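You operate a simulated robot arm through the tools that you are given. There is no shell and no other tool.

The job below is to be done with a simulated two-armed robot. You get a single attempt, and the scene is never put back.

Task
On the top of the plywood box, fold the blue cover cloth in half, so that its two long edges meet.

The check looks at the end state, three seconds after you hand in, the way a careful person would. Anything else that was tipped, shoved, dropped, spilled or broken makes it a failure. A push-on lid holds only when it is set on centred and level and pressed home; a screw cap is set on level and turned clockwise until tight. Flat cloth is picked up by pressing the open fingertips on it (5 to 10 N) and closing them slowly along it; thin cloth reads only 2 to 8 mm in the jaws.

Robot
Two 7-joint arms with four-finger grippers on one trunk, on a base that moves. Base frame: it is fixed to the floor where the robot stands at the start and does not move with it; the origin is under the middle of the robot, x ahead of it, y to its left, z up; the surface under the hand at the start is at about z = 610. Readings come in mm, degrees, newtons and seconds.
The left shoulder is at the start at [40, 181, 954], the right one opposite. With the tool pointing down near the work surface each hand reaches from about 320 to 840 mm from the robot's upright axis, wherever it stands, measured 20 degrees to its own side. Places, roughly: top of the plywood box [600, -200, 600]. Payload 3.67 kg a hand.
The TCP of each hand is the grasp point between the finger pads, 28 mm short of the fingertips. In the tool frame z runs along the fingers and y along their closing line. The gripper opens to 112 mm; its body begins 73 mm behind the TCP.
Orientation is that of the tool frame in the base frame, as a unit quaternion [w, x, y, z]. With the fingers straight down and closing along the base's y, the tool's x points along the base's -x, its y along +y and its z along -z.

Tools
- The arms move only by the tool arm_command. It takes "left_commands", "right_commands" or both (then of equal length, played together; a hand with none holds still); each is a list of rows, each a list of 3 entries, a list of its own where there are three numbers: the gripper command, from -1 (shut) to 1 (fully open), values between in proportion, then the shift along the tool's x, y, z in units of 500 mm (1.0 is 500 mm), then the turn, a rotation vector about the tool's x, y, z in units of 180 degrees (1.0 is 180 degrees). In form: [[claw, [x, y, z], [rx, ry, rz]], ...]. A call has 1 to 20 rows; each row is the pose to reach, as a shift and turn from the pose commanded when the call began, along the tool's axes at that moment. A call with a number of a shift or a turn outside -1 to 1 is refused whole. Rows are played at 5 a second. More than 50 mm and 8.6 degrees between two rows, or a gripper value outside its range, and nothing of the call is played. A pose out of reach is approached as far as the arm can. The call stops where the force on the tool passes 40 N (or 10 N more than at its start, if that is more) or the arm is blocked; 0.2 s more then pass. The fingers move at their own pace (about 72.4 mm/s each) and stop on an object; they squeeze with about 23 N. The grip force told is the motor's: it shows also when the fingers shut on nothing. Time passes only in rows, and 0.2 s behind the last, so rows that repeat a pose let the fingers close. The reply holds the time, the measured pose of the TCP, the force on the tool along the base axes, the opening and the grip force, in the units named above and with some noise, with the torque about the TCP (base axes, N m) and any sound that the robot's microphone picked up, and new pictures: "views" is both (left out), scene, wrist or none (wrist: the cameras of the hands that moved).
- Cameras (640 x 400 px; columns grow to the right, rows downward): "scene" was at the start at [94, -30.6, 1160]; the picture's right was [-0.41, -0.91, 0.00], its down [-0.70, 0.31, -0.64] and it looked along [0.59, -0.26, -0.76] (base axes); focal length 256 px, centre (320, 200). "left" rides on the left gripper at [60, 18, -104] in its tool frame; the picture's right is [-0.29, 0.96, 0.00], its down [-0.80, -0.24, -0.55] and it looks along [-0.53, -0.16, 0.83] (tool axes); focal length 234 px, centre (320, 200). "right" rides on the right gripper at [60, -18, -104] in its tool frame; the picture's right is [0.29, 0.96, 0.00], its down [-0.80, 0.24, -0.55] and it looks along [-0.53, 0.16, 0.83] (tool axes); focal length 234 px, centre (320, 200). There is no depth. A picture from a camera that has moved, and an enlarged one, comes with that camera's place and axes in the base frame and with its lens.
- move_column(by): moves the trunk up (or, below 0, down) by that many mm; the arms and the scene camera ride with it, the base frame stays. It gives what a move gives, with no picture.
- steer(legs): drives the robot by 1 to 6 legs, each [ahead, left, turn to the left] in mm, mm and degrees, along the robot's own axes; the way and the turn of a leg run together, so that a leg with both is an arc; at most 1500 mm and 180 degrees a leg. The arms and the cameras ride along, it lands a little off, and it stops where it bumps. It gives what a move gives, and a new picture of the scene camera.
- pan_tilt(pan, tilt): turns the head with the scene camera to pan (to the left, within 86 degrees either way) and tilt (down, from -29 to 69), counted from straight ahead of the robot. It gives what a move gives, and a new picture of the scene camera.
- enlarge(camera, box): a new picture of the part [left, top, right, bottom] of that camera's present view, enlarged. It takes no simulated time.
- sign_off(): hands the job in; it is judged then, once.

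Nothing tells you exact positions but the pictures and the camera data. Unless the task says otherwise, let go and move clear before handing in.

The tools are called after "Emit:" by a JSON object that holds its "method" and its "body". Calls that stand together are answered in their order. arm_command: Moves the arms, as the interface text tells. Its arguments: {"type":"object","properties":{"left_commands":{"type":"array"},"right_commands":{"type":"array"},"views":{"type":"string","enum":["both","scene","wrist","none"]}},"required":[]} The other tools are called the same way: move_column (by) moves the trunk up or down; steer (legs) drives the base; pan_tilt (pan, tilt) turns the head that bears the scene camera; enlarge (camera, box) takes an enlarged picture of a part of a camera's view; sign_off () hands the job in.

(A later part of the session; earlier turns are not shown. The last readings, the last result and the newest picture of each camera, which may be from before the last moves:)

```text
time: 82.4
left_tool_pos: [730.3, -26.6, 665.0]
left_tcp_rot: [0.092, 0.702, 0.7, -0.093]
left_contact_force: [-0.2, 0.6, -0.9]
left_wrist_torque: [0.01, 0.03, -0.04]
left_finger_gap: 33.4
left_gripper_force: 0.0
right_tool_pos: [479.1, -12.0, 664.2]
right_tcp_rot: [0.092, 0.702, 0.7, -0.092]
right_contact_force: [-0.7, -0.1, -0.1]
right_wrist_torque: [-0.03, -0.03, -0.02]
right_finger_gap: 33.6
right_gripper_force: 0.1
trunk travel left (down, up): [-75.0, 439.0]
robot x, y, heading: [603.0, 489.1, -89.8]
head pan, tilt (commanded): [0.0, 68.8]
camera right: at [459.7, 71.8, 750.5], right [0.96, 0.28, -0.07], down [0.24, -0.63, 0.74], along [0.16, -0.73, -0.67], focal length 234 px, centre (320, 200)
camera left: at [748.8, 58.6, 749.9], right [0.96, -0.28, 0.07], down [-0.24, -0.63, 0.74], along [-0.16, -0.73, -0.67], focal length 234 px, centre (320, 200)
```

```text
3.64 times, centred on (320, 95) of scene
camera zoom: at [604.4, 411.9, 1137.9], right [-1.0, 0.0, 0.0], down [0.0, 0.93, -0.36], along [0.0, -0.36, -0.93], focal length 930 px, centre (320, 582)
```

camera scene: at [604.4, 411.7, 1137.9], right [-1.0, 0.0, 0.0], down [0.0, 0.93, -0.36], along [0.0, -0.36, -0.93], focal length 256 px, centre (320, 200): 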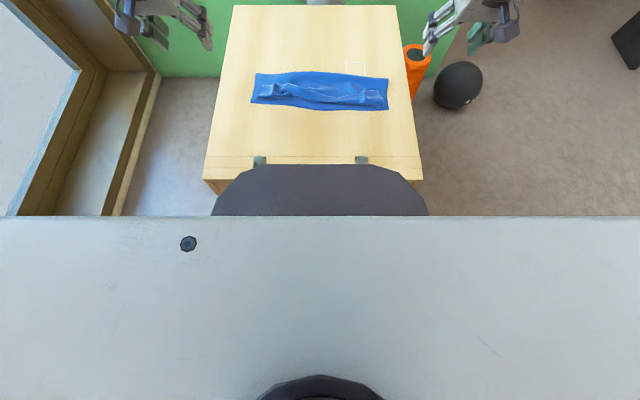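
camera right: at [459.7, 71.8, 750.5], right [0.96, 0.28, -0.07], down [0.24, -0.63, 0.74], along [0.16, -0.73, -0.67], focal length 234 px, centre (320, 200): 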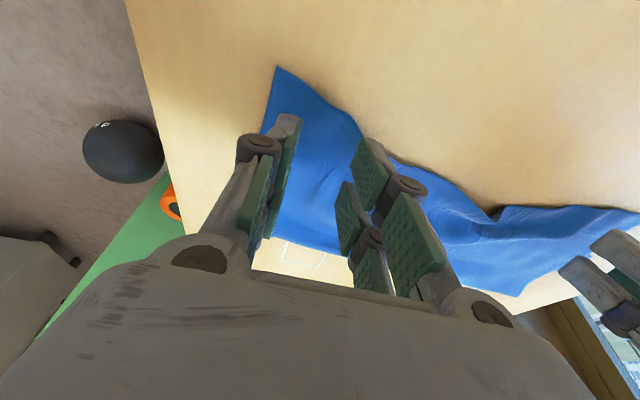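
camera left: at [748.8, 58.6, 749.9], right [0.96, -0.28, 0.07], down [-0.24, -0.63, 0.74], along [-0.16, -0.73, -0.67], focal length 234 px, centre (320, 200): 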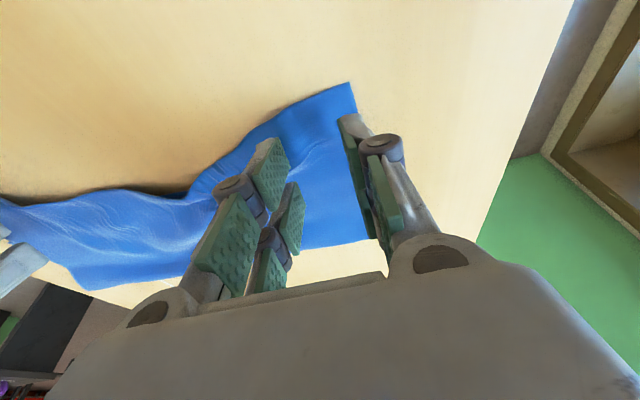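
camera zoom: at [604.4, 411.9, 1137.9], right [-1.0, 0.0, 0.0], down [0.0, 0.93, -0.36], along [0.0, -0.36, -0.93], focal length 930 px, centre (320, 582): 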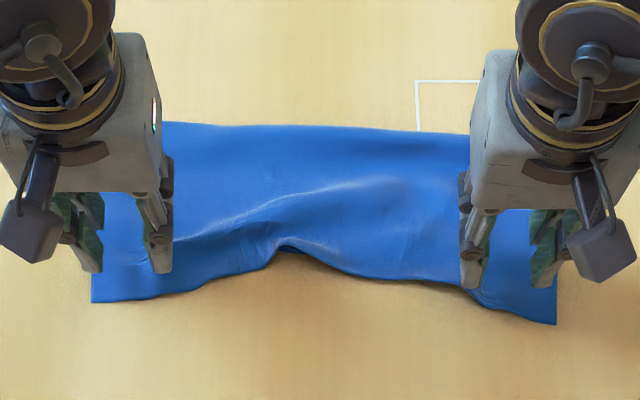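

The fingertips sit 5–20 mm inside the top edge at both ends. I'll lower to contact.

Emit:
{"method": "arm_command", "body": {"left_commands": [[-0.4, [0.0042, 0, 0.0155], [0, 0, 0]], [-0.4, [0.0083, 0, 0.0309], [0, 0, 0]], [-0.4, [0.0104, 0, 0.0386], [0, 0, 0]], [-0.4, [0.0112, 0, 0.0415], [0, 0, 0]], [-0.4, [0.0112, 0, 0.0415], [0, 0, 0]]], "right_commands": [[-0.4, [0.0042, 0, 0.0155], [0, 0, 0]], [-0.4, [0.0083, 0, 0.0309], [0, 0, 0]], [-0.4, [0.0104, 0, 0.0386], [0, 0, 0]], [-0.4, [0.0112, 0, 0.0415], [0, 0, 0]], [-0.4, [0.0112, 0, 0.0415], [0, 0, 0]]], "views": "none"}}

```text
time: 83.6
left_tool_pos: [730.8, -26.3, 644.2]
left_tcp_rot: [0.093, 0.703, 0.699, -0.093]
left_contact_force: [0.3, -0.2, 0.6]
left_wrist_torque: [0.04, -0.02, -0.02]
left_finger_gap: 33.7
left_gripper_force: 0.3
right_tool_pos: [478.2, -14.2, 643.4]
right_tcp_rot: [0.092, 0.701, 0.701, -0.093]
right_contact_force: [-1.5, 0.6, 9.0]
right_wrist_torque: [0.16, 0.25, 0.0]
right_finger_gap: 33.7
right_gripper_force: 4.1
trunk travel left (down, up): [-75.0, 439.0]
robot x, y, heading: [601.2, 487.3, -89.7]
head pan, tilt (commanded): [0.0, 68.8]
```

Emit:
{"method": "arm_command", "body": {"left_commands": [[-0.4, [0.0005, 0, 0.0019], [0, 0, 0]], [-0.4, [0.0009, 0, 0.0033], [0, 0, 0]], [-0.4, [0.0009, 0, 0.0033], [0, 0, 0]]], "right_commands": [[-0.4, [0.0, 0, 0.0003], [0, 0, 0]], [-0.4, [0.0001, 0, 0.0006], [0, 0, 0]], [-0.4, [0.0001, 0, 0.0006], [0, 0, 0]]], "views": "none"}}

```text
time: 84.4
left_tool_pos: [730.0, -25.4, 643.3]
left_tcp_rot: [0.094, 0.701, 0.701, -0.093]
left_contact_force: [1.8, 1.1, 14.7]
left_wrist_torque: [0.27, -0.3, 0.04]
left_finger_gap: 33.9
left_gripper_force: 0.2
right_tool_pos: [477.8, -13.5, 644.4]
right_tcp_rot: [0.093, 0.701, 0.701, -0.093]
right_contact_force: [-0.5, -1.8, 6.5]
right_wrist_torque: [0.05, 0.13, 0.05]
right_finger_gap: 33.7
right_gripper_force: 0.1
trunk travel left (down, up): [-75.0, 439.0]
robot x, y, heading: [601.1, 487.4, -90.0]
head pan, tilt (commanded): [0.0, 68.8]
```

Forces are left 14.7 N and right 6.5 N. I'll add a touch on the right and start closing both slowly.

Emit:
{"method": "arm_command", "body": {"left_commands": [[-0.44, [0, 0, -0.0004], [0, 0, 0]], [-0.48, [0, 0, -0.0004], [0, 0, 0]], [-0.52, [0, 0, -0.0004], [0, 0, 0]], [-0.56, [0, 0, -0.0004], [0, 0, 0]], [-0.6, [0, 0, -0.0004], [0, 0, 0]]], "right_commands": [[-0.44, [0.0003, 0, 0.0012], [0, 0, 0]], [-0.48, [0.0003, 0, 0.0012], [0, 0, 0]], [-0.52, [0.0003, 0, 0.0012], [0, 0, 0]], [-0.56, [0.0003, 0, 0.0012], [0, 0, 0]], [-0.6, [0.0003, 0, 0.0012], [0, 0, 0]]], "views": "none"}}

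Emit:
{"method": "enlarge", "body": {"camera": "scene", "box": [232, 40, 408, 150]}}

```text
time: 85.6
left_tool_pos: [730.2, -26.0, 643.5]
left_tcp_rot: [0.093, 0.701, 0.701, -0.094]
left_contact_force: [1.7, -2.1, 16.7]
left_wrist_torque: [0.18, -0.3, -0.03]
left_finger_gap: 22.6
left_gripper_force: 0.2
right_tool_pos: [479.2, -13.3, 642.7]
right_tcp_rot: [0.093, 0.701, 0.701, -0.093]
right_contact_force: [-1.5, -1.2, 11.5]
right_wrist_torque: [0.14, 0.19, 0.07]
right_finger_gap: 22.5
right_gripper_force: 0.1
trunk travel left (down, up): [-75.0, 439.0]
robot x, y, heading: [600.9, 487.1, -89.9]
head pan, tilt (commanded): [0.0, 68.8]
```

```text
3.64 times, centred on (320, 95) of scene
camera zoom: at [604.3, 413.5, 1138.1], right [-1.0, 0.0, 0.0], down [0.0, 0.93, -0.36], along [0.0, -0.36, -0.93], focal length 930 px, centre (320, 582)
```

zoom: 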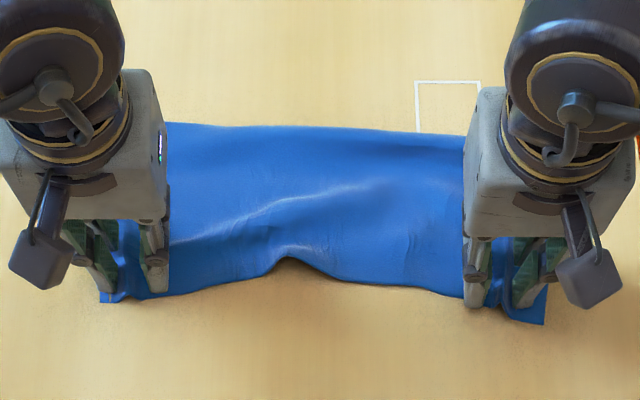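

Ridges are forming in both hands at good pressure, so I'll close the rest of the way.

Emit:
{"method": "arm_command", "body": {"left_commands": [[-0.65, [0, 0, -0.0004], [0, 0, 0]], [-0.7, [0, 0, -0.0004], [0, 0, 0]], [-0.75, [0, 0, -0.0004], [0, 0, 0]], [-0.8, [0, 0, -0.0004], [0, 0, 0]], [-0.86, [0, 0, -0.0004], [0, 0, 0]], [-0.92, [0, 0, -0.0004], [0, 0, 0]], [-1, [0, 0, -0.0004], [0, 0, 0]], [-1, [0, 0, -0.0004], [0, 0, 0]], [-1, [0, 0, -0.0004], [0, 0, 0]]], "right_commands": [[-0.65, [0, 0, 0.0002], [0, 0, 0]], [-0.7, [0, 0, 0.0002], [0, 0, 0]], [-0.75, [0, 0, 0.0002], [0, 0, 0]], [-0.8, [0, 0, 0.0002], [0, 0, 0]], [-0.86, [0, 0, 0.0002], [0, 0, 0]], [-0.92, [0, 0, 0.0002], [0, 0, 0]], [-1, [0, 0, 0.0002], [0, 0, 0]], [-1, [0, 0, 0.0002], [0, 0, 0]], [-1, [0, 0, 0.0002], [0, 0, 0]]], "views": "wrist"}}

Emit:
{"method": "enlarge", "body": {"camera": "scene", "box": [232, 40, 408, 150]}}

```text
time: 87.6
left_tool_pos: [731.1, -24.9, 642.6]
left_tcp_rot: [0.092, 0.703, 0.699, -0.092]
left_contact_force: [0.2, 0.1, 1.4]
left_wrist_torque: [0.08, 0.01, 0.02]
left_finger_gap: 2.1
left_gripper_force: 22.9
right_tool_pos: [478.3, -14.0, 642.4]
right_tcp_rot: [0.092, 0.701, 0.701, -0.093]
right_contact_force: [-1.6, 1.3, 9.8]
right_wrist_torque: [0.2, 0.05, 0.01]
right_finger_gap: 2.5
right_gripper_force: 22.6
trunk travel left (down, up): [-75.0, 439.0]
robot x, y, heading: [603.9, 490.0, -89.9]
head pan, tilt (commanded): [0.0, 68.8]
camera right: at [459.7, 71.3, 727.7], right [0.96, 0.28, -0.07], down [0.24, -0.63, 0.74], along [0.16, -0.73, -0.67], focal length 234 px, centre (320, 200)
camera left: at [749.3, 58.5, 728.2], right [0.96, -0.28, 0.07], down [-0.24, -0.63, 0.74], along [-0.16, -0.73, -0.67], focal length 234 px, centre (320, 200)
```

right: 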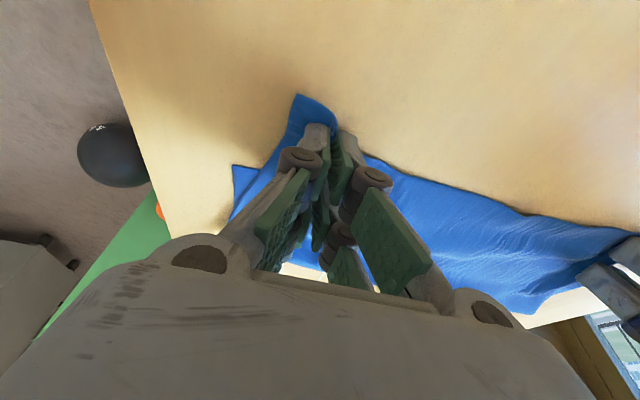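
left: 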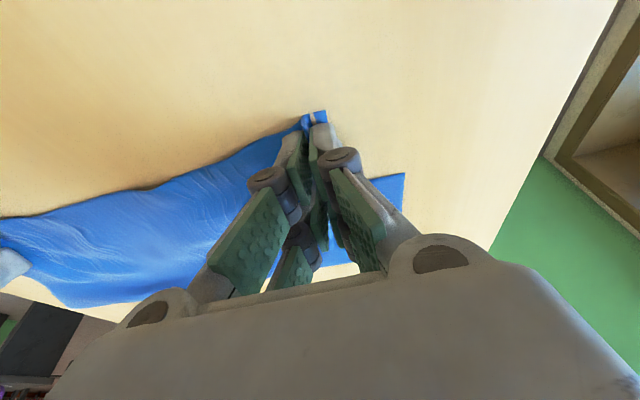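

```text
3.64 times, centred on (320, 95) of scene
camera zoom: at [604.4, 412.8, 1138.0], right [-1.0, 0.0, 0.0], down [0.0, 0.93, -0.36], along [0.0, -0.36, -0.93], focal length 930 px, centre (320, 582)
```

zoom: 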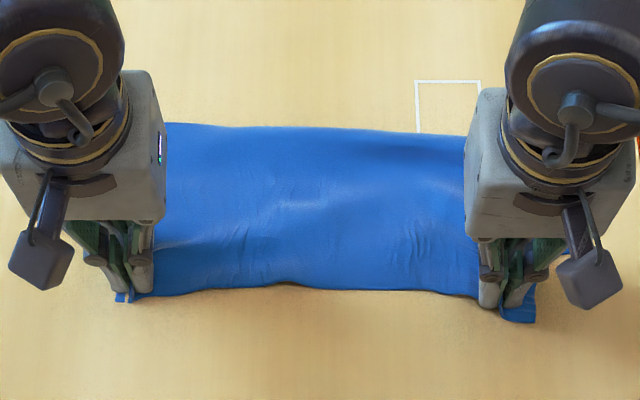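

Both hands hold the top edge, 2.1 and 2.5 mm, and this time its free edge faces me. I'll lift it back up above the correct fold line first, so the crease can re-form about 25 mm further away, and then lay it onto the near edge.

Emit:
{"method": "arm_command", "body": {"left_commands": [[-1, [-0.021, 0.001, -0.0316], [0, 0, 0]], [-1, [-0.0572, 0.002, -0.0736], [0, 0, 0]], [-1, [-0.1062, 0.003, -0.1018], [0, 0, 0]], [-1, [-0.1634, 0.004, -0.1216], [0, 0, 0]], [-1, [-0.2218, 0.006, -0.1308], [0, 0, 0]], [-1, [-0.28, 0.008, -0.1316], [0, 0, 0]], [-1, [-0.3394, 0.01, -0.1218], [0, 0, 0]], [-1, [-0.3974, 0.012, -0.1062], [0, 0, 0]], [-1, [-0.4442, 0.012, -0.0874], [0, 0, 0]], [-1, [-0.4442, 0.012, -0.0874], [0, 0, 0]]], "right_commands": [[-1, [-0.0133, 0, -0.0337], [0, 0, 0]], [-1, [-0.0495, 0, -0.0757], [0, 0, 0]], [-1, [-0.0985, 0, -0.1039], [0, 0, 0]], [-1, [-0.1557, 0, -0.1237], [0, 0, 0]], [-1, [-0.2141, 0, -0.1329], [0, 0, 0]], [-1, [-0.2723, 0.001, -0.1337], [0, 0, 0]], [-1, [-0.3317, 0.001, -0.1239], [0, 0, 0]], [-1, [-0.3897, 0.002, -0.1083], [0, 0, 0]], [-1, [-0.4365, 0.002, -0.0895], [0, 0, 0]], [-1, [-0.4365, 0.002, -0.0895], [0, 0, 0]]], "views": "both"}}

Emit:
{"method": "enlarge", "body": {"camera": "scene", "box": [220, 0, 420, 125]}}

```text
time: 89.8
left_tool_pos: [736.6, -229.1, 741.2]
left_tcp_rot: [0.092, 0.702, 0.7, -0.092]
left_contact_force: [0.7, 0.7, 0.1]
left_wrist_torque: [-0.01, 0.0, -0.02]
left_finger_gap: 2.1
left_gripper_force: 22.8
right_tool_pos: [479.7, -211.3, 740.3]
right_tcp_rot: [0.093, 0.701, 0.702, -0.091]
right_contact_force: [-0.3, 0.4, -0.1]
right_wrist_torque: [0.0, 0.03, 0.01]
right_finger_gap: 2.6
right_gripper_force: 23.5
trunk travel left (down, up): [-75.0, 439.0]
robot x, y, heading: [602.2, 489.5, -89.7]
head pan, tilt (commanded): [0.0, 68.8]
camera scene: at [604.4, 412.0, 1137.9], right [-1.0, 0.0, 0.0], down [0.0, 0.93, -0.36], along [0.0, -0.36, -0.93], focal length 256 px, centre (320, 200)
camera right: at [460.8, -126.5, 825.3], right [0.96, 0.28, -0.07], down [0.24, -0.63, 0.74], along [0.16, -0.73, -0.67], focal length 234 px, centre (320, 200)
camera left: at [754.9, -145.3, 828.0], right [0.96, -0.28, 0.07], down [-0.24, -0.63, 0.74], along [-0.16, -0.73, -0.67], focal length 234 px, centre (320, 200)
```

scene: 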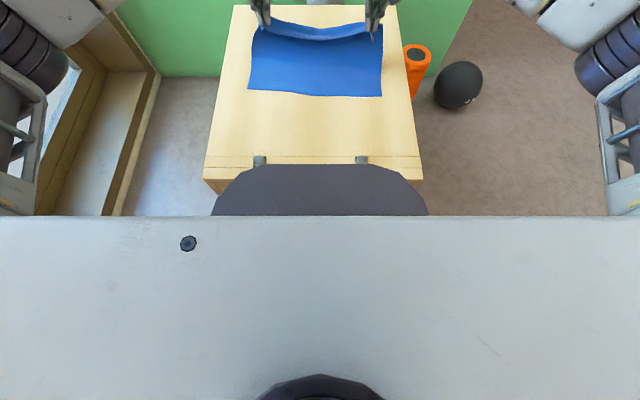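
right: 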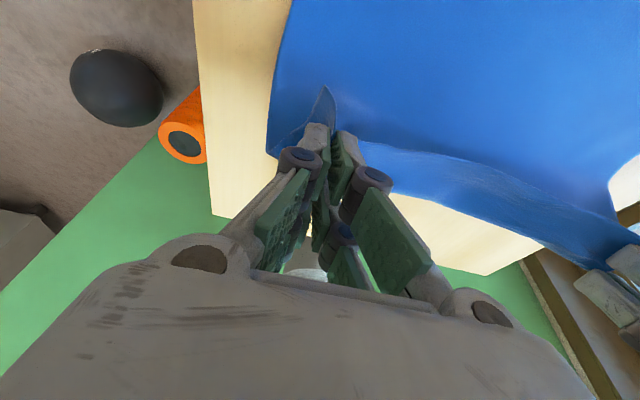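
left: 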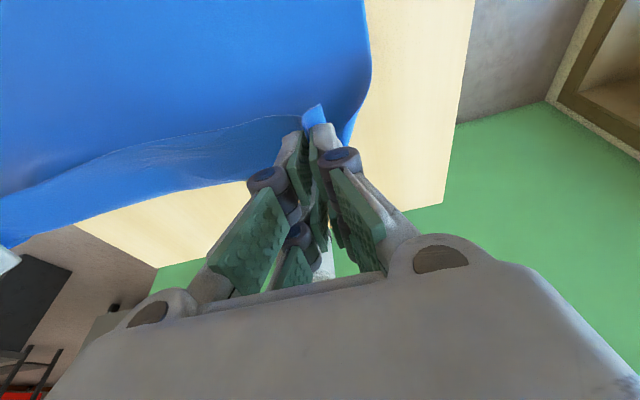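

```text
3.20 times, centred on (320, 62) of scene
camera zoom: at [604.4, 412.0, 1137.9], right [-1.0, 0.0, 0.0], down [0.0, 0.93, -0.36], along [0.0, -0.36, -0.93], focal length 818 px, centre (320, 640)
```

zoom: 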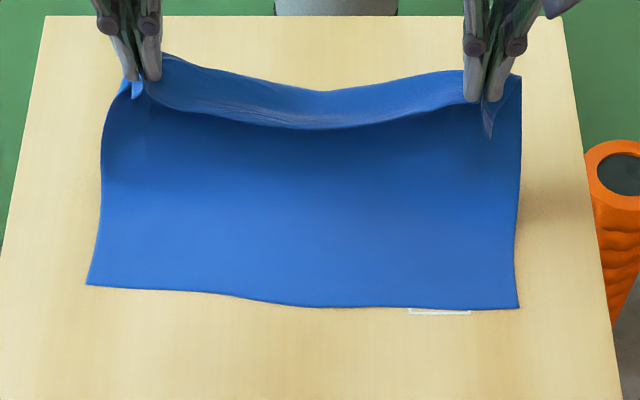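

The cloth is up again over the right fold line. The lower layer slid back a bit, so its near edge now runs A(800,-113) to D(440,-88), which is fine. Now I'll lay the held edge down onto that near edge.

Emit:
{"method": "arm_command", "body": {"left_commands": [[-1, [0.0237, 0.003, -0.0074], [0, 0, 0]], [-1, [0.0489, 0.006, -0.006], [0, 0, 0]], [-1, [0.0752, 0.009, -0.0006], [0, 0, 0]], [-1, [0.1001, 0.012, 0.0072], [0, 0, 0]], [-1, [0.1261, 0.015, 0.0188], [0, 0, 0]], [-1, [0.1481, 0.018, 0.0315], [0, 0, 0]], [-1, [0.1688, 0.021, 0.0466], [0, 0, 0]], [-1, [0.1885, 0.024, 0.0662], [0, 0, 0]], [-1, [0.204, 0.026, 0.0848], [0, 0, 0]], [-1, [0.2174, 0.028, 0.104], [0, 0, 0]]], "right_commands": [[-1, [0.0237, 0.003, -0.0074], [0, 0, 0]], [-1, [0.0489, 0.006, -0.006], [0, 0, 0]], [-1, [0.0752, 0.009, -0.0006], [0, 0, 0]], [-1, [0.1001, 0.012, 0.0072], [0, 0, 0]], [-1, [0.1261, 0.015, 0.0188], [0, 0, 0]], [-1, [0.1481, 0.018, 0.0315], [0, 0, 0]], [-1, [0.1688, 0.021, 0.0466], [0, 0, 0]], [-1, [0.1885, 0.024, 0.0662], [0, 0, 0]], [-1, [0.204, 0.026, 0.0848], [0, 0, 0]], [-1, [0.2174, 0.028, 0.104], [0, 0, 0]]], "views": "both"}}

Emit:
{"method": "enlarge", "body": {"camera": "scene", "box": [232, 20, 408, 130]}}

```text
time: 92.0
left_tool_pos: [752.6, -137.2, 663.5]
left_tcp_rot: [0.093, 0.702, 0.7, -0.093]
left_contact_force: [-0.4, 0.3, 0.7]
left_wrist_torque: [-0.01, -0.03, 0.01]
left_finger_gap: 2.5
left_gripper_force: 23.8
right_tool_pos: [493.3, -121.5, 662.0]
right_tcp_rot: [0.092, 0.701, 0.702, -0.092]
right_contact_force: [-0.4, -0.3, 0.5]
right_wrist_torque: [0.03, -0.01, -0.02]
right_finger_gap: 2.3
right_gripper_force: 23.2
trunk travel left (down, up): [-75.0, 439.0]
robot x, y, heading: [600.6, 487.1, -90.1]
head pan, tilt (commanded): [0.0, 68.8]
camera scene: at [604.5, 411.5, 1137.9], right [-1.0, 0.0, 0.0], down [0.0, 0.93, -0.36], along [0.0, -0.36, -0.93], focal length 256 px, centre (320, 200)
camera right: at [474.3, -36.4, 748.1], right [0.96, 0.28, -0.07], down [0.24, -0.63, 0.74], along [0.16, -0.73, -0.67], focal length 234 px, centre (320, 200)
camera left: at [769.8, -53.3, 748.1], right [0.96, -0.28, 0.07], down [-0.24, -0.63, 0.74], along [-0.16, -0.73, -0.67], focal length 234 px, centre (320, 200)
```

scene: 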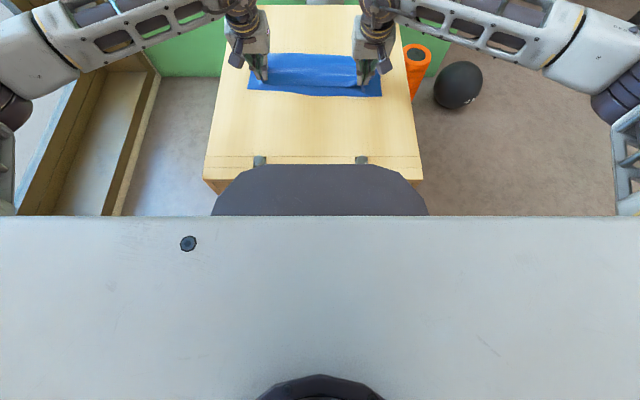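
right: 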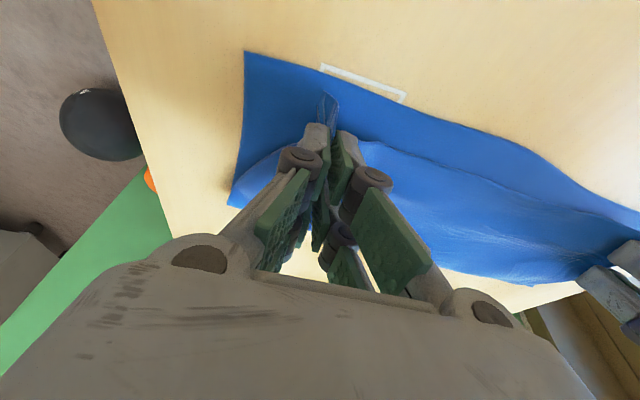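
left: 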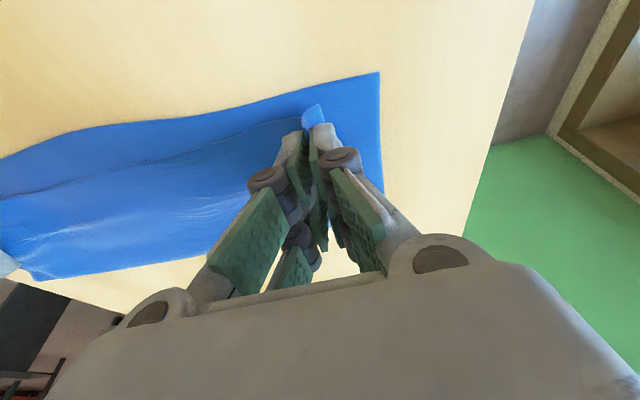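

```text
3.64 times, centred on (320, 75) of scene
camera zoom: at [604.5, 411.5, 1137.9], right [-1.0, 0.0, 0.0], down [0.0, 0.93, -0.36], along [0.0, -0.36, -0.93], focal length 930 px, centre (320, 654)
```

zoom: 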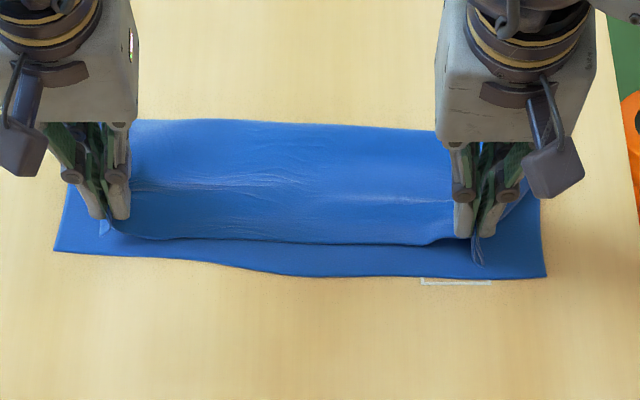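

The lower layer's near edge hasn't moved and the held edge is almost over it. I'll bring it the last few millimetres, lower to just above the surface, and release.

Emit:
{"method": "arm_command", "body": {"left_commands": [[-1, [0.011, 0.002, 0.01], [0, 0, 0]], [-1, [0.0222, 0.004, 0.021], [0, 0, 0]], [-1, [0.0232, 0.006, 0.024], [0, 0, 0]], [-1, [0.0232, 0.006, 0.024], [0, 0, 0]], [-0.7, [0.0232, 0.006, 0.024], [0, 0, 0]], [-0.4, [0.0232, 0.006, 0.024], [0, 0, 0]], [-0.1, [0.0232, 0.006, 0.024], [0, 0, 0]], [0.1, [0.0232, 0.006, 0.024], [0, 0, 0]], [0.1, [0.0232, 0.006, 0.024], [0, 0, 0]]], "right_commands": [[-1, [0.011, -0.002, 0.01], [0, 0, 0]], [-1, [0.0222, -0.004, 0.021], [0, 0, 0]], [-1, [0.0232, -0.006, 0.024], [0, 0, 0]], [-1, [0.0232, -0.006, 0.024], [0, 0, 0]], [-0.7, [0.0232, -0.006, 0.024], [0, 0, 0]], [-0.4, [0.0232, -0.006, 0.024], [0, 0, 0]], [-0.1, [0.0232, -0.006, 0.024], [0, 0, 0]], [0.1, [0.0232, -0.006, 0.024], [0, 0, 0]], [0.1, [0.0232, -0.006, 0.024], [0, 0, 0]]], "views": "wrist"}}

Emit:
{"method": "enlarge", "body": {"camera": "scene", "box": [232, 20, 408, 130]}}

```text
time: 94.0
left_tool_pos: [754.0, -130.0, 648.1]
left_tcp_rot: [0.091, 0.702, 0.7, -0.093]
left_contact_force: [-0.9, -0.6, -1.3]
left_wrist_torque: [-0.03, -0.02, 0.0]
left_finger_gap: 61.7
left_gripper_force: 0.1
right_tool_pos: [489.8, -112.1, 648.6]
right_tcp_rot: [0.092, 0.7, 0.702, -0.091]
right_contact_force: [0.2, 0.5, 0.0]
right_wrist_torque: [-0.02, 0.01, -0.04]
right_finger_gap: 61.6
right_gripper_force: 0.1
trunk travel left (down, up): [-75.0, 439.0]
robot x, y, heading: [601.7, 484.4, -89.9]
head pan, tilt (commanded): [0.0, 68.8]
camera right: at [471.4, -28.2, 734.3], right [0.96, 0.28, -0.07], down [0.24, -0.63, 0.74], along [0.16, -0.73, -0.67], focal length 234 px, centre (320, 200)
camera left: at [771.8, -45.6, 734.3], right [0.96, -0.28, 0.07], down [-0.24, -0.63, 0.74], along [-0.16, -0.73, -0.67], focal length 234 px, centre (320, 200)
```

right: 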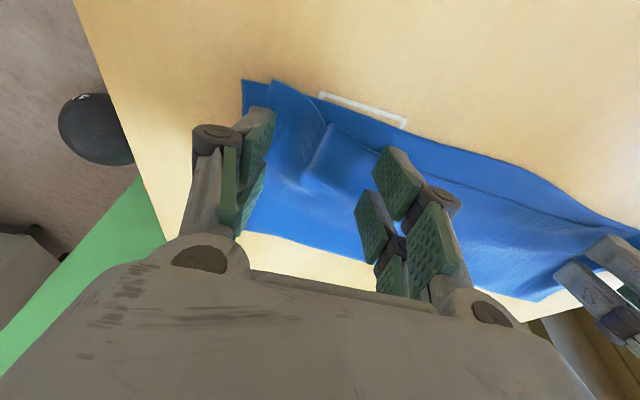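
left: 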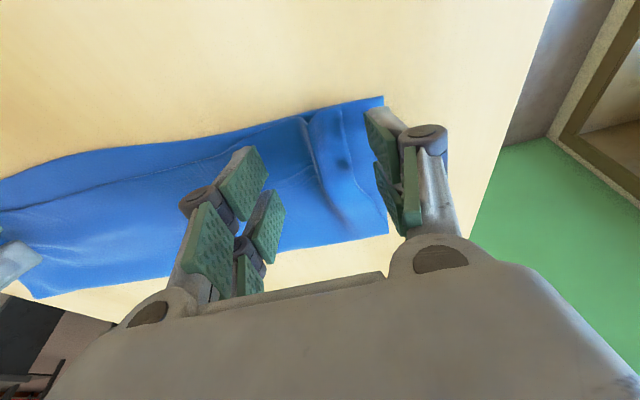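

```text
3.64 times, centred on (320, 75) of scene
camera zoom: at [604.4, 411.7, 1137.9], right [-1.0, 0.0, 0.0], down [0.0, 0.93, -0.36], along [0.0, -0.36, -0.93], focal length 930 px, centre (320, 654)
```

zoom: 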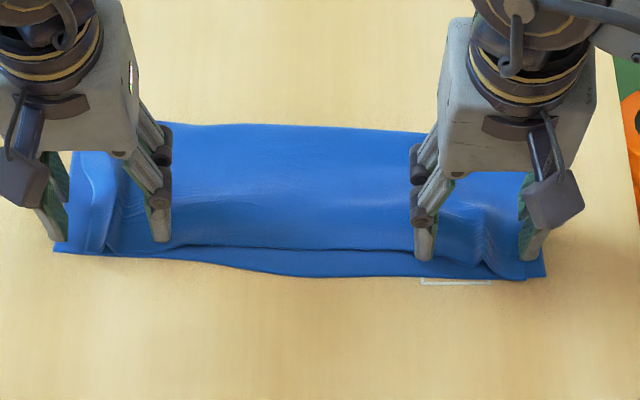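

Released, and the edge is lying close to the near edge at both ends. I'll raise the hands clear and take a good look.

Emit:
{"method": "arm_command", "body": {"left_commands": [[0.1, [-0.016, 0, -0.058], [0, 0, 0]], [0.1, [-0.036, 0, -0.135], [0, 0, 0]], [0.1, [-0.055, 0.06, -0.2], [0, 0, 0]], [0.1, [-0.062, 0.14, -0.23], [0, 0, 0]], [0.1, [-0.062, 0.22, -0.23], [0, 0, 0]], [0.1, [-0.062, 0.28, -0.23], [0, 0, 0]], [0.1, [-0.062, 0.28, -0.23], [0, 0, 0]]], "right_commands": [[0.1, [-0.016, 0, -0.058], [0, 0, 0]], [0.1, [-0.036, 0, -0.135], [0, 0, 0]], [0.1, [-0.055, -0.06, -0.2], [0, 0, 0]], [0.1, [-0.062, -0.14, -0.23], [0, 0, 0]], [0.1, [-0.062, -0.22, -0.23], [0, 0, 0]], [0.1, [-0.062, -0.28, -0.23], [0, 0, 0]], [0.1, [-0.062, -0.28, -0.23], [0, 0, 0]]], "views": "none"}}

Emit:
{"method": "enlarge", "body": {"camera": "scene", "box": [232, 20, 408, 130]}}

Emit:
{"method": "enlarge", "body": {"camera": "left", "box": [0, 40, 352, 260]}}

Emit:
{"method": "enlarge", "body": {"camera": "right", "box": [288, 40, 640, 260]}}

```text
time: 95.6
left_tool_pos: [895.8, -130.1, 766.7]
left_tcp_rot: [0.092, 0.703, 0.699, -0.091]
left_contact_force: [0.8, 0.6, 0.4]
left_wrist_torque: [0.0, 0.03, -0.02]
left_finger_gap: 61.7
left_gripper_force: 0.0
right_tool_pos: [350.9, -113.6, 768.0]
right_tcp_rot: [0.092, 0.701, 0.701, -0.091]
right_contact_force: [-0.2, 0.2, 0.2]
right_wrist_torque: [-0.01, -0.01, 0.02]
right_finger_gap: 61.4
right_gripper_force: 0.1
trunk travel left (down, up): [-75.0, 439.0]
robot x, y, heading: [598.1, 487.9, -89.8]
head pan, tilt (commanded): [0.0, 68.8]
```

```text
3.64 times, centred on (320, 75) of scene
camera zoom: at [604.4, 411.5, 1137.9], right [-1.0, 0.0, 0.0], down [0.0, 0.93, -0.36], along [0.0, -0.36, -0.93], focal length 930 px, centre (320, 654)
```

zoom: 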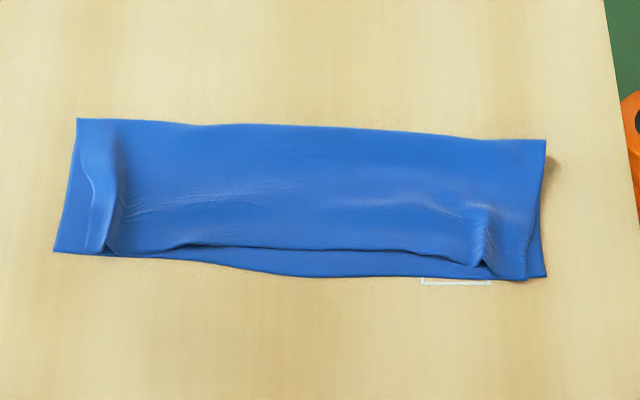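

```text
1.82 times, centred on (176, 150) of left
camera zoom: at [914.4, -45.6, 853.3], right [0.96, -0.28, 0.07], down [-0.24, -0.63, 0.74], along [-0.16, -0.73, -0.67], focal length 426 px, centre (582, 291)
```

zoom: 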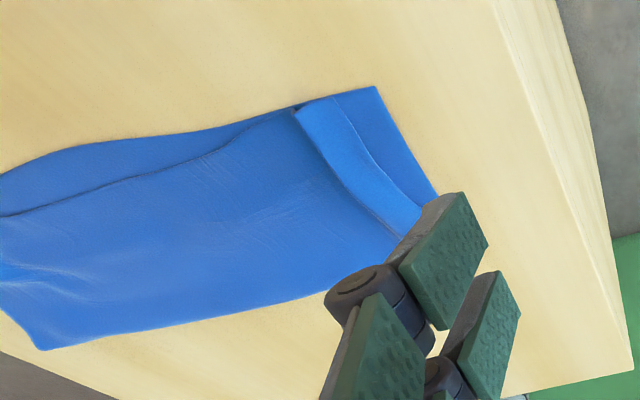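

```text
1.82 times, centred on (464, 150) of right
camera zoom: at [332.1, -28.9, 853.7], right [0.96, 0.28, -0.07], down [0.24, -0.63, 0.74], along [0.16, -0.73, -0.67], focal length 426 px, centre (58, 291)
```

zoom: 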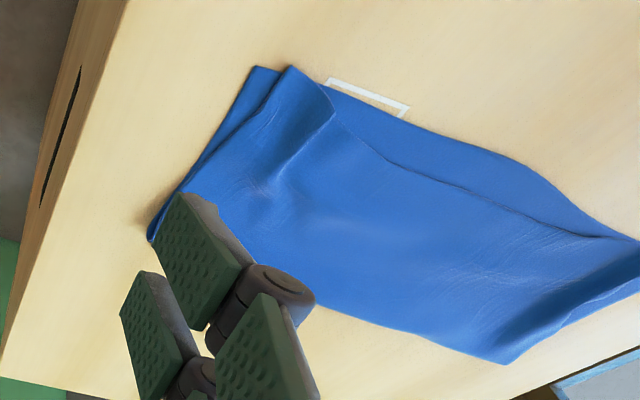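

Very close now: both layers are nearly aligned. What's left is a small gather ridge at each end (B is 25 mm inside A, C is 15 mm inside D), and the middle of the top edge is about 23 mm short. I'll smooth the end ridges outward with closed fingertips, skimming lightly.

Emit:
{"method": "arm_command", "body": {"left_commands": [[-0.3, [0.002, -0.08, 0.0], [0, 0.02, 0]], [-0.7, [0.006, -0.16, 0.0], [0, 0.04, 0]], [-1, [0.01, -0.24, 0.02], [0, 0.06, 0]], [-1, [0.015, -0.32, 0.05], [0, 0.0838, 0]], [-1, [0.022, -0.342, 0.12], [0, 0.0838, 0]], [-1, [0.0338, -0.342, 0.19], [0, 0.0838, 0]], [-1, [0.0338, -0.342, 0.2022], [0, 0.0838, 0]]], "right_commands": [[-0.3, [0.002, 0.08, 0.0], [0, 0.02, 0]], [-0.7, [0.006, 0.16, 0.0], [0, 0.04, 0]], [-1, [0.01, 0.24, 0.02], [0, 0.06, 0]], [-1, [0.015, 0.31, 0.05], [0, 0.0838, 0]], [-1, [0.022, 0.322, 0.12], [0, 0.0838, 0]], [-1, [0.0316, 0.322, 0.19], [0, 0.0838, 0]], [-1, [0.0316, 0.322, 0.2048], [0, 0.0838, 0]]], "views": "none"}}

Emit:
{"method": "enlarge", "body": {"camera": "scene", "box": [232, 20, 408, 130]}}

```text
time: 97.2
left_tool_pos: [721.9, -139.0, 666.6]
left_tcp_rot: [-0.001, 0.708, 0.706, 0.0]
left_contact_force: [-0.2, 0.8, -0.3]
left_wrist_torque: [0.02, -0.01, -0.01]
left_finger_gap: 0.2
left_gripper_force: 23.3
right_tool_pos: [511.0, -125.8, 665.5]
right_tcp_rot: [0.0, 0.707, 0.707, 0.001]
right_contact_force: [-0.5, 0.1, 0.3]
right_wrist_torque: [-0.01, 0.01, 0.0]
right_finger_gap: 0.0
right_gripper_force: 23.1
trunk travel left (down, up): [-75.0, 439.0]
robot x, y, heading: [603.7, 486.8, -90.0]
head pan, tilt (commanded): [0.0, 68.8]
```

```text
3.64 times, centred on (320, 75) of scene
camera zoom: at [604.4, 411.8, 1137.9], right [-1.0, 0.0, 0.0], down [0.0, 0.93, -0.36], along [0.0, -0.36, -0.93], focal length 930 px, centre (320, 654)
```

zoom: 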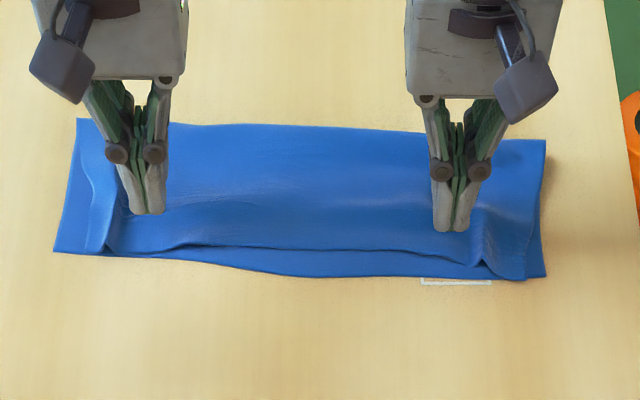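

Emit:
{"method": "arm_command", "body": {"left_commands": [[-1, [0, 0, 0.02], [0, 0, 0]], [-1, [0, 0, 0.036], [0, 0, 0]], [-1, [0, 0, 0.044], [0, 0, 0]], [-1, [0, 0, 0.048], [0, 0, 0]], [-1, [0, 0, 0.048], [0, 0, 0]]], "right_commands": [[-1, [0, 0, 0.02], [0, 0, 0]], [-1, [0, 0, 0.036], [0, 0, 0]], [-1, [0, 0, 0.044], [0, 0, 0]], [-1, [0, 0, 0.048], [0, 0, 0]], [-1, [0, 0, 0.048], [0, 0, 0]]], "views": "none"}}

```text
time: 98.4
left_tool_pos: [722.7, -139.2, 641.5]
left_tcp_rot: [0.0, 0.708, 0.706, 0.001]
left_contact_force: [-0.1, -0.5, 0.6]
left_wrist_torque: [-0.01, 0.03, -0.02]
left_finger_gap: 0.0
left_gripper_force: 23.2
right_tool_pos: [510.9, -124.2, 639.6]
right_tcp_rot: [0.0, 0.706, 0.708, 0.001]
right_contact_force: [0.2, 0.4, -0.2]
right_wrist_torque: [0.01, 0.01, -0.02]
right_finger_gap: 0.2
right_gripper_force: 23.2
trunk travel left (down, up): [-75.0, 439.0]
robot x, y, heading: [601.8, 486.1, -89.8]
head pan, tilt (commanded): [0.0, 68.8]
```

Emit:
{"method": "arm_command", "body": {"left_commands": [[-1, [0, 0, 0.002], [0, 0, 0]], [-1, [0, 0, 0.004], [0, 0, 0]], [-1, [0, 0, 0.004], [0, 0, 0]]], "right_commands": [[-1, [0, 0, 0.002], [0, 0, 0]], [-1, [0, 0, 0.003], [0, 0, 0]], [-1, [0, 0, 0.003], [0, 0, 0]]], "views": "none"}}

```text
time: 99.2
left_tool_pos: [722.0, -139.4, 639.7]
left_tcp_rot: [0.0, 0.708, 0.706, 0.0]
left_contact_force: [-0.6, 0.3, -0.2]
left_wrist_torque: [-0.03, 0.02, 0.01]
left_finger_gap: 0.2
left_gripper_force: 23.3
right_tool_pos: [511.6, -123.5, 638.6]
right_tcp_rot: [-0.001, 0.706, 0.708, 0.001]
right_contact_force: [-0.2, -0.2, 1.0]
right_wrist_torque: [0.0, 0.0, -0.01]
right_finger_gap: 0.0
right_gripper_force: 22.5
trunk travel left (down, up): [-75.0, 439.0]
robot x, y, heading: [600.8, 485.8, -90.0]
head pan, tilt (commanded): [0.0, 68.8]
```

The tips are just skimming. I'll sweep both hands outward to push the ridges off the ends.

Emit:
{"method": "arm_command", "body": {"left_commands": [[-1, [0, 0.02, 0.001], [0, 0, 0]], [-1, [0, 0.04, 0.0015], [0, 0, 0]], [-1, [0, 0.06, 0.0015], [0, 0, 0]], [-1, [0, 0.08, 0.0015], [0, 0, 0]], [-1, [0, 0.1, 0.0015], [0, 0, 0]], [-1, [0, 0.12, 0.0015], [0, 0, 0]]], "right_commands": [[-1, [0, -0.02, 0], [0, 0, 0]], [-1, [0, -0.04, 0], [0, 0, 0]], [-1, [0, -0.06, 0], [0, 0, 0]], [-1, [0, -0.08, 0], [0, 0, 0]], [-1, [0, -0.1, 0], [0, 0, 0]], [-1, [0, -0.12, 0], [0, 0, 0]]], "views": "none"}}

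Emit:
{"method": "enlarge", "body": {"camera": "scene", "box": [232, 20, 408, 130]}}

```text
time: 100.6
left_tool_pos: [782.0, -137.4, 638.5]
left_tcp_rot: [-0.001, 0.708, 0.706, 0.0]
left_contact_force: [0.0, 0.3, 0.2]
left_wrist_torque: [0.0, 0.02, -0.01]
left_finger_gap: 0.0
left_gripper_force: 22.4
right_tool_pos: [450.5, -124.0, 639.0]
right_tcp_rot: [-0.001, 0.707, 0.707, 0.001]
right_contact_force: [0.1, -0.9, 0.7]
right_wrist_torque: [0.02, -0.02, 0.07]
right_finger_gap: 0.1
right_gripper_force: 22.8
trunk travel left (down, up): [-75.0, 439.0]
robot x, y, heading: [596.0, 490.0, -89.9]
head pan, tilt (commanded): [0.0, 68.8]
```

```text
3.64 times, centred on (320, 75) of scene
camera zoom: at [604.4, 411.8, 1137.9], right [-1.0, 0.0, 0.0], down [0.0, 0.93, -0.36], along [0.0, -0.36, -0.93], focal length 930 px, centre (320, 654)
```

zoom: 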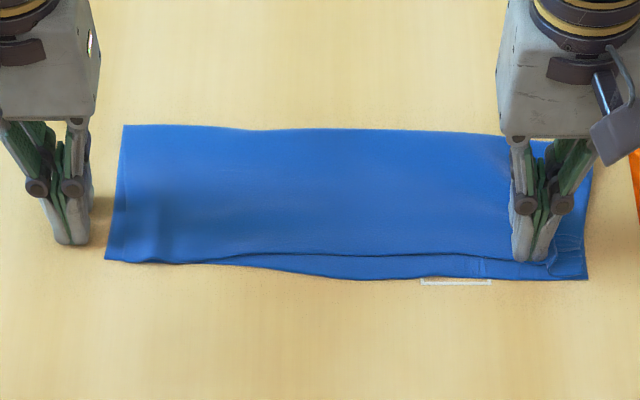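

The left end is now smooth, with its corners nearly coincident; the whole cloth shifted about 35 mm toward -x, which is harmless. I'll lift both hands and inspect.

Emit:
{"method": "arm_command", "body": {"left_commands": [[-1, [0, 0, -0.06], [0, 0, 0]], [-1, [0, 0.02, -0.14], [0, 0, 0]], [-1, [0, 0.06, -0.22], [0, 0, 0]], [-1, [0, 0.12, -0.25], [0, 0, 0]], [-1, [0, 0.18, -0.25], [0, 0, 0]]], "right_commands": [[-1, [0, 0, -0.06], [0, 0, 0]], [-1, [0, -0.02, -0.14], [0, 0, 0]], [-1, [0, -0.06, -0.22], [0, 0, 0]], [-1, [0, -0.12, -0.25], [0, 0, 0]], [-1, [0, -0.18, -0.25], [0, 0, 0]]], "views": "none"}}

Emit:
{"method": "enlarge", "body": {"camera": "scene", "box": [232, 20, 408, 130]}}

Emit:
{"method": "enlarge", "body": {"camera": "scene", "box": [330, 50, 410, 100]}}

Emit:
{"method": "enlarge", "body": {"camera": "right", "box": [288, 40, 640, 260]}}

```text
time: 101.8
left_tool_pos: [872.5, -141.4, 766.2]
left_tcp_rot: [-0.001, 0.709, 0.706, 0.0]
left_contact_force: [0.2, -0.5, 0.7]
left_wrist_torque: [0.01, -0.01, 0.02]
left_finger_gap: 0.0
left_gripper_force: 22.7
right_tool_pos: [361.2, -126.8, 762.1]
right_tcp_rot: [-0.001, 0.707, 0.707, 0.001]
right_contact_force: [0.6, 0.2, -0.1]
right_wrist_torque: [0.0, -0.01, 0.03]
right_finger_gap: 0.0
right_gripper_force: 22.9
trunk travel left (down, up): [-75.0, 439.0]
robot x, y, heading: [602.2, 488.2, -89.8]
head pan, tilt (commanded): [0.0, 68.8]
```

```text
3.64 times, centred on (320, 75) of scene
camera zoom: at [604.4, 411.9, 1137.9], right [-1.0, 0.0, 0.0], down [0.0, 0.93, -0.36], along [0.0, -0.36, -0.93], focal length 930 px, centre (320, 654)
```

zoom: 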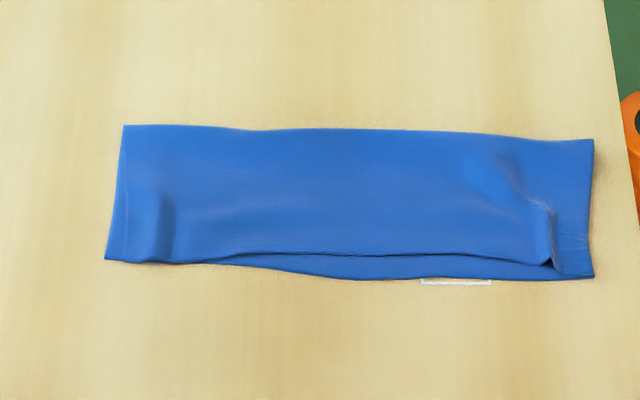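

```text
8.00 times, centred on (370, 75) of scene
camera zoom: at [604.4, 411.9, 1137.9], right [-1.0, 0.0, 0.0], down [0.0, 0.93, -0.36], along [0.0, -0.36, -0.93], focal length 2046 px, centre (-80, 1200)
```

zoom: 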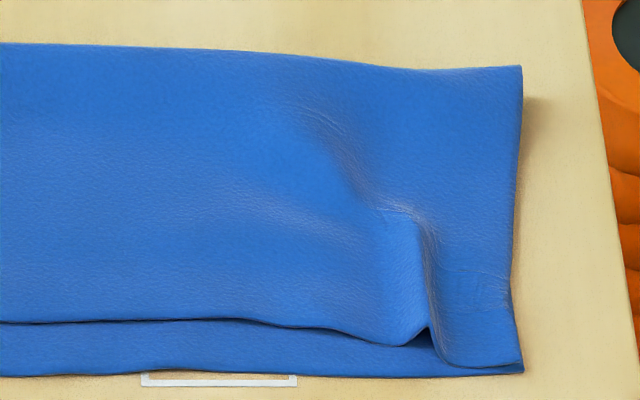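

```text
1.82 times, centred on (464, 150) of right
camera zoom: at [342.5, -66.7, 867.7], right [0.96, 0.29, 0.0], down [0.24, -0.8, 0.55], along [0.16, -0.53, -0.83], focal length 426 px, centre (58, 291)
```

zoom: 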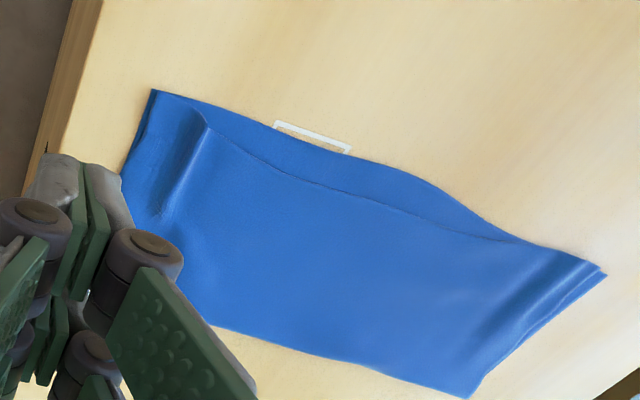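

Both pairs of corners now coincide within a few millimetres. The remaining flaw is the middle of the top edge, still about 18 mm short of the lower edge. I'll bring both hands to the middle, 120 mm apart, try a small shallow pinch of the top layer there, and ease it forward.

Emit:
{"method": "arm_command", "body": {"left_commands": [[-0.8, [0.005, -0.08, 0], [0, -0.012, 0]], [-0.6, [0.01, -0.16, 0], [0, -0.024, 0]], [-0.6, [0.015, -0.24, 0], [0, -0.036, 0]], [-0.6, [0.02, -0.32, 0], [0, -0.048, 0]], [-0.6, [0.025, -0.4, 0.03], [0, -0.06, 0]], [-0.6, [0.03, -0.485, 0.06], [0, -0.072, 0]], [-0.6, [0.0328, -0.485, 0.13], [0, -0.0838, 0]], [-0.6, [0.0328, -0.485, 0.2024], [0, -0.0838, 0]], [-0.6, [0.0328, -0.485, 0.2024], [0, -0.0838, 0]]], "right_commands": [[-0.8, [0, 0.05, 0], [0, -0.012, 0]], [-0.6, [0, 0.1, 0], [0, -0.024, 0]], [-0.6, [0, 0.15, 0], [0, -0.036, 0]], [-0.6, [0, 0.2, 0], [0, -0.048, 0]], [-0.6, [0.002, 0.25, 0.03], [0, -0.06, 0]], [-0.6, [0.0036, 0.2976, 0.06], [0, -0.072, 0]], [-0.6, [0.0036, 0.2976, 0.13], [0, -0.0838, 0]], [-0.6, [0.0036, 0.2976, 0.1942], [0, -0.0838, 0]], [-0.6, [0.0036, 0.2976, 0.1942], [0, -0.0838, 0]]], "views": "none"}}

Emit:
{"method": "enlarge", "body": {"camera": "scene", "box": [232, 20, 408, 130]}}

```text
time: 103.8
left_tool_pos: [631.5, -123.7, 663.8]
left_tcp_rot: [0.092, 0.701, 0.701, -0.093]
left_contact_force: [-0.8, -0.7, -0.5]
left_wrist_torque: [-0.01, 0.02, -0.01]
left_finger_gap: 22.4
left_gripper_force: 0.1
right_tool_pos: [510.5, -121.3, 666.4]
right_tcp_rot: [0.092, 0.701, 0.702, -0.092]
right_contact_force: [0.1, 0.2, -0.5]
right_wrist_torque: [0.03, -0.01, 0.02]
right_finger_gap: 22.1
right_gripper_force: 0.2
trunk travel left (down, up): [-75.0, 439.0]
robot x, y, heading: [602.3, 485.9, -89.9]
head pan, tilt (commanded): [0.0, 68.8]
```

```text
3.64 times, centred on (320, 75) of scene
camera zoom: at [604.4, 412.0, 1138.0], right [-1.0, 0.0, 0.0], down [0.0, 0.93, -0.36], along [0.0, -0.36, -0.93], focal length 930 px, centre (320, 654)
```

zoom: 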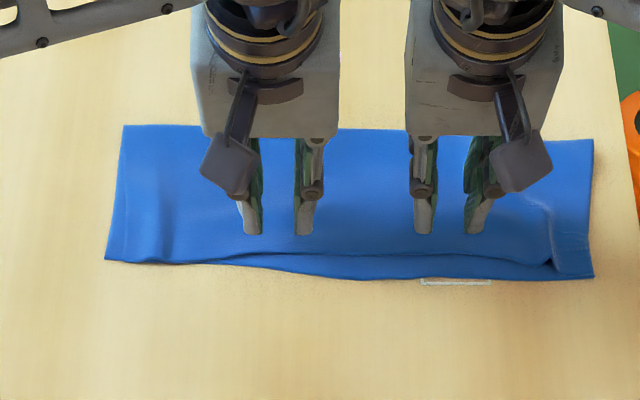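

Emit:
{"method": "arm_command", "body": {"left_commands": [[-0.6, [0.0, 0, 0.01], [0, 0, 0]], [-0.6, [0.0003, 0, 0.02], [0, 0, 0]], [-0.6, [0.0006, 0, 0.03], [0, 0, 0]], [-0.6, [0.0006, 0, 0.033], [0, 0, 0]], [-0.6, [0.0006, 0, 0.033], [0, 0, 0]]], "right_commands": [[-0.6, [-0.001, 0, 0.012], [0, 0, 0]], [-0.6, [-0.002, 0, 0.024], [0, 0, 0]], [-0.6, [-0.002, 0, 0.034], [0, 0, 0]], [-0.6, [-0.002, 0, 0.0387], [0, 0, 0]], [-0.6, [-0.002, 0, 0.0387], [0, 0, 0]]], "views": "none"}}

```text
time: 105.0
left_tool_pos: [631.4, -126.9, 646.8]
left_tcp_rot: [0.092, 0.703, 0.7, -0.092]
left_contact_force: [0.0, 0.0, 0.1]
left_wrist_torque: [-0.02, 0.02, 0.03]
left_finger_gap: 22.3
left_gripper_force: 0.1
right_tool_pos: [510.2, -128.9, 649.1]
right_tcp_rot: [0.092, 0.7, 0.702, -0.092]
right_contact_force: [-0.7, 0.2, -0.4]
right_wrist_torque: [-0.03, 0.02, 0.04]
right_finger_gap: 22.3
right_gripper_force: 0.0
trunk travel left (down, up): [-75.0, 439.0]
robot x, y, heading: [598.2, 485.5, -89.9]
head pan, tilt (commanded): [0.0, 68.8]
```

Emit:
{"method": "arm_command", "body": {"left_commands": [[-0.6, [0.0005, 0, 0.0019], [0, 0, 0]], [-0.6, [0.001, 0, 0.0039], [0, 0, 0]], [-0.6, [0.001, 0, 0.0039], [0, 0, 0]]], "right_commands": [[-0.6, [0.0008, 0, 0.0029], [0, 0, 0]], [-0.6, [0.0013, 0, 0.0048], [0, 0, 0]], [-0.6, [0.0013, 0, 0.0048], [0, 0, 0]]], "views": "none"}}

```text
time: 105.8
left_tool_pos: [630.4, -125.2, 644.7]
left_tcp_rot: [0.092, 0.702, 0.7, -0.093]
left_contact_force: [0.3, -0.1, 2.6]
left_wrist_torque: [0.03, -0.01, -0.04]
left_finger_gap: 22.3
left_gripper_force: 0.1
right_tool_pos: [509.1, -128.7, 647.4]
right_tcp_rot: [0.091, 0.701, 0.701, -0.091]
right_contact_force: [0.2, -0.3, 0.0]
right_wrist_torque: [0.01, 0.01, 0.0]
right_finger_gap: 22.2
right_gripper_force: 0.0
trunk travel left (down, up): [-75.0, 439.0]
robot x, y, heading: [600.4, 493.6, -89.9]
head pan, tilt (commanded): [0.0, 68.8]
```

Emit:
{"method": "arm_command", "body": {"left_commands": [[-0.6, [0.0003, 0, 0.0012], [0, 0, 0]], [-0.6, [0.0005, 0, 0.0018], [0, 0, 0]], [-0.6, [0.0005, 0, 0.0018], [0, 0, 0]]], "right_commands": [[-0.6, [0.0008, 0, 0.0029], [0, 0, 0]], [-0.6, [0.0014, 0, 0.0052], [0, 0, 0]], [-0.6, [0.0014, 0, 0.0052], [0, 0, 0]]], "views": "none"}}

```text
time: 106.6
left_tool_pos: [630.7, -125.1, 645.6]
left_tcp_rot: [0.092, 0.703, 0.7, -0.093]
left_contact_force: [0.2, 0.5, 1.8]
left_wrist_torque: [0.03, -0.01, 0.01]
left_finger_gap: 22.2
left_gripper_force: 0.0
right_tool_pos: [510.0, -128.2, 644.0]
right_tcp_rot: [0.093, 0.701, 0.701, -0.093]
right_contact_force: [-0.9, 0.8, 8.6]
right_wrist_torque: [0.21, -0.06, -0.02]
right_finger_gap: 22.6
right_gripper_force: 0.2
trunk travel left (down, up): [-75.0, 439.0]
robot x, y, heading: [601.8, 486.6, -89.8]
head pan, tilt (commanded): [0.0, 68.8]
```

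Contact is light here. Before pinching, I'll try the gentler option: drag the top layer forward 20 mm by friction at about 4 N and see if it slides over the lower layer.

Emit:
{"method": "arm_command", "body": {"left_commands": [[-0.6, [0.0002, 0, 0.0012], [0, 0, 0]], [-0.6, [0.0098, 0, -0.0014], [0, 0, 0]], [-0.6, [0.0195, 0, -0.004], [0, 0, 0]], [-0.6, [0.0291, 0, -0.0066], [0, 0, 0]], [-0.6, [0.0388, 0, -0.0092], [0, 0, 0]], [-0.6, [0.0388, 0, -0.0092], [0, 0, 0]]], "right_commands": [[-0.6, [-0.0002, 0, -0.0012], [0, 0, 0]], [-0.6, [0.0094, 0, -0.0038], [0, 0, 0]], [-0.6, [0.0191, 0, -0.0064], [0, 0, 0]], [-0.6, [0.0287, 0, -0.009], [0, 0, 0]], [-0.6, [0.0384, 0, -0.0116], [0, 0, 0]], [-0.6, [0.0384, 0, -0.0116], [0, 0, 0]]], "views": "none"}}

Emit:
{"method": "enlarge", "body": {"camera": "scene", "box": [232, 20, 408, 130]}}

```text
time: 108.0
left_tool_pos: [630.4, -106.7, 644.2]
left_tcp_rot: [0.093, 0.701, 0.7, -0.094]
left_contact_force: [-0.6, -3.8, 15.5]
left_wrist_torque: [0.14, 0.16, 0.01]
left_finger_gap: 22.3
left_gripper_force: 0.0
right_tool_pos: [509.9, -106.8, 645.1]
right_tcp_rot: [0.092, 0.7, 0.702, -0.093]
right_contact_force: [-0.1, 0.3, 3.1]
right_wrist_torque: [0.02, -0.08, 0.02]
right_finger_gap: 22.5
right_gripper_force: 0.1
trunk travel left (down, up): [-75.0, 439.0]
robot x, y, heading: [598.3, 486.7, -90.0]
head pan, tilt (commanded): [0.0, 68.8]
```

```text
3.64 times, centred on (320, 75) of scene
camera zoom: at [604.4, 412.8, 1138.0], right [-1.0, 0.0, 0.0], down [0.0, 0.93, -0.36], along [0.0, -0.36, -0.93], focal length 930 px, centre (320, 654)
```

zoom: 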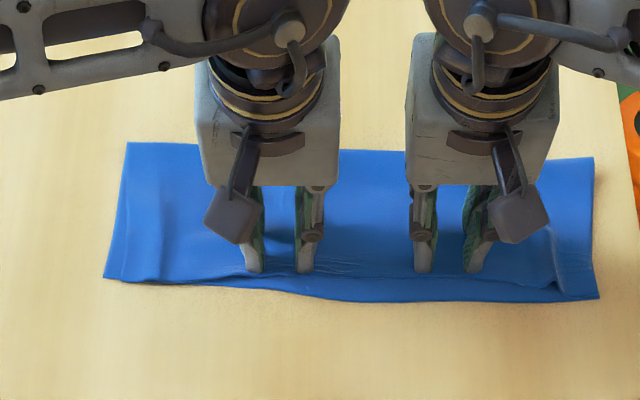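

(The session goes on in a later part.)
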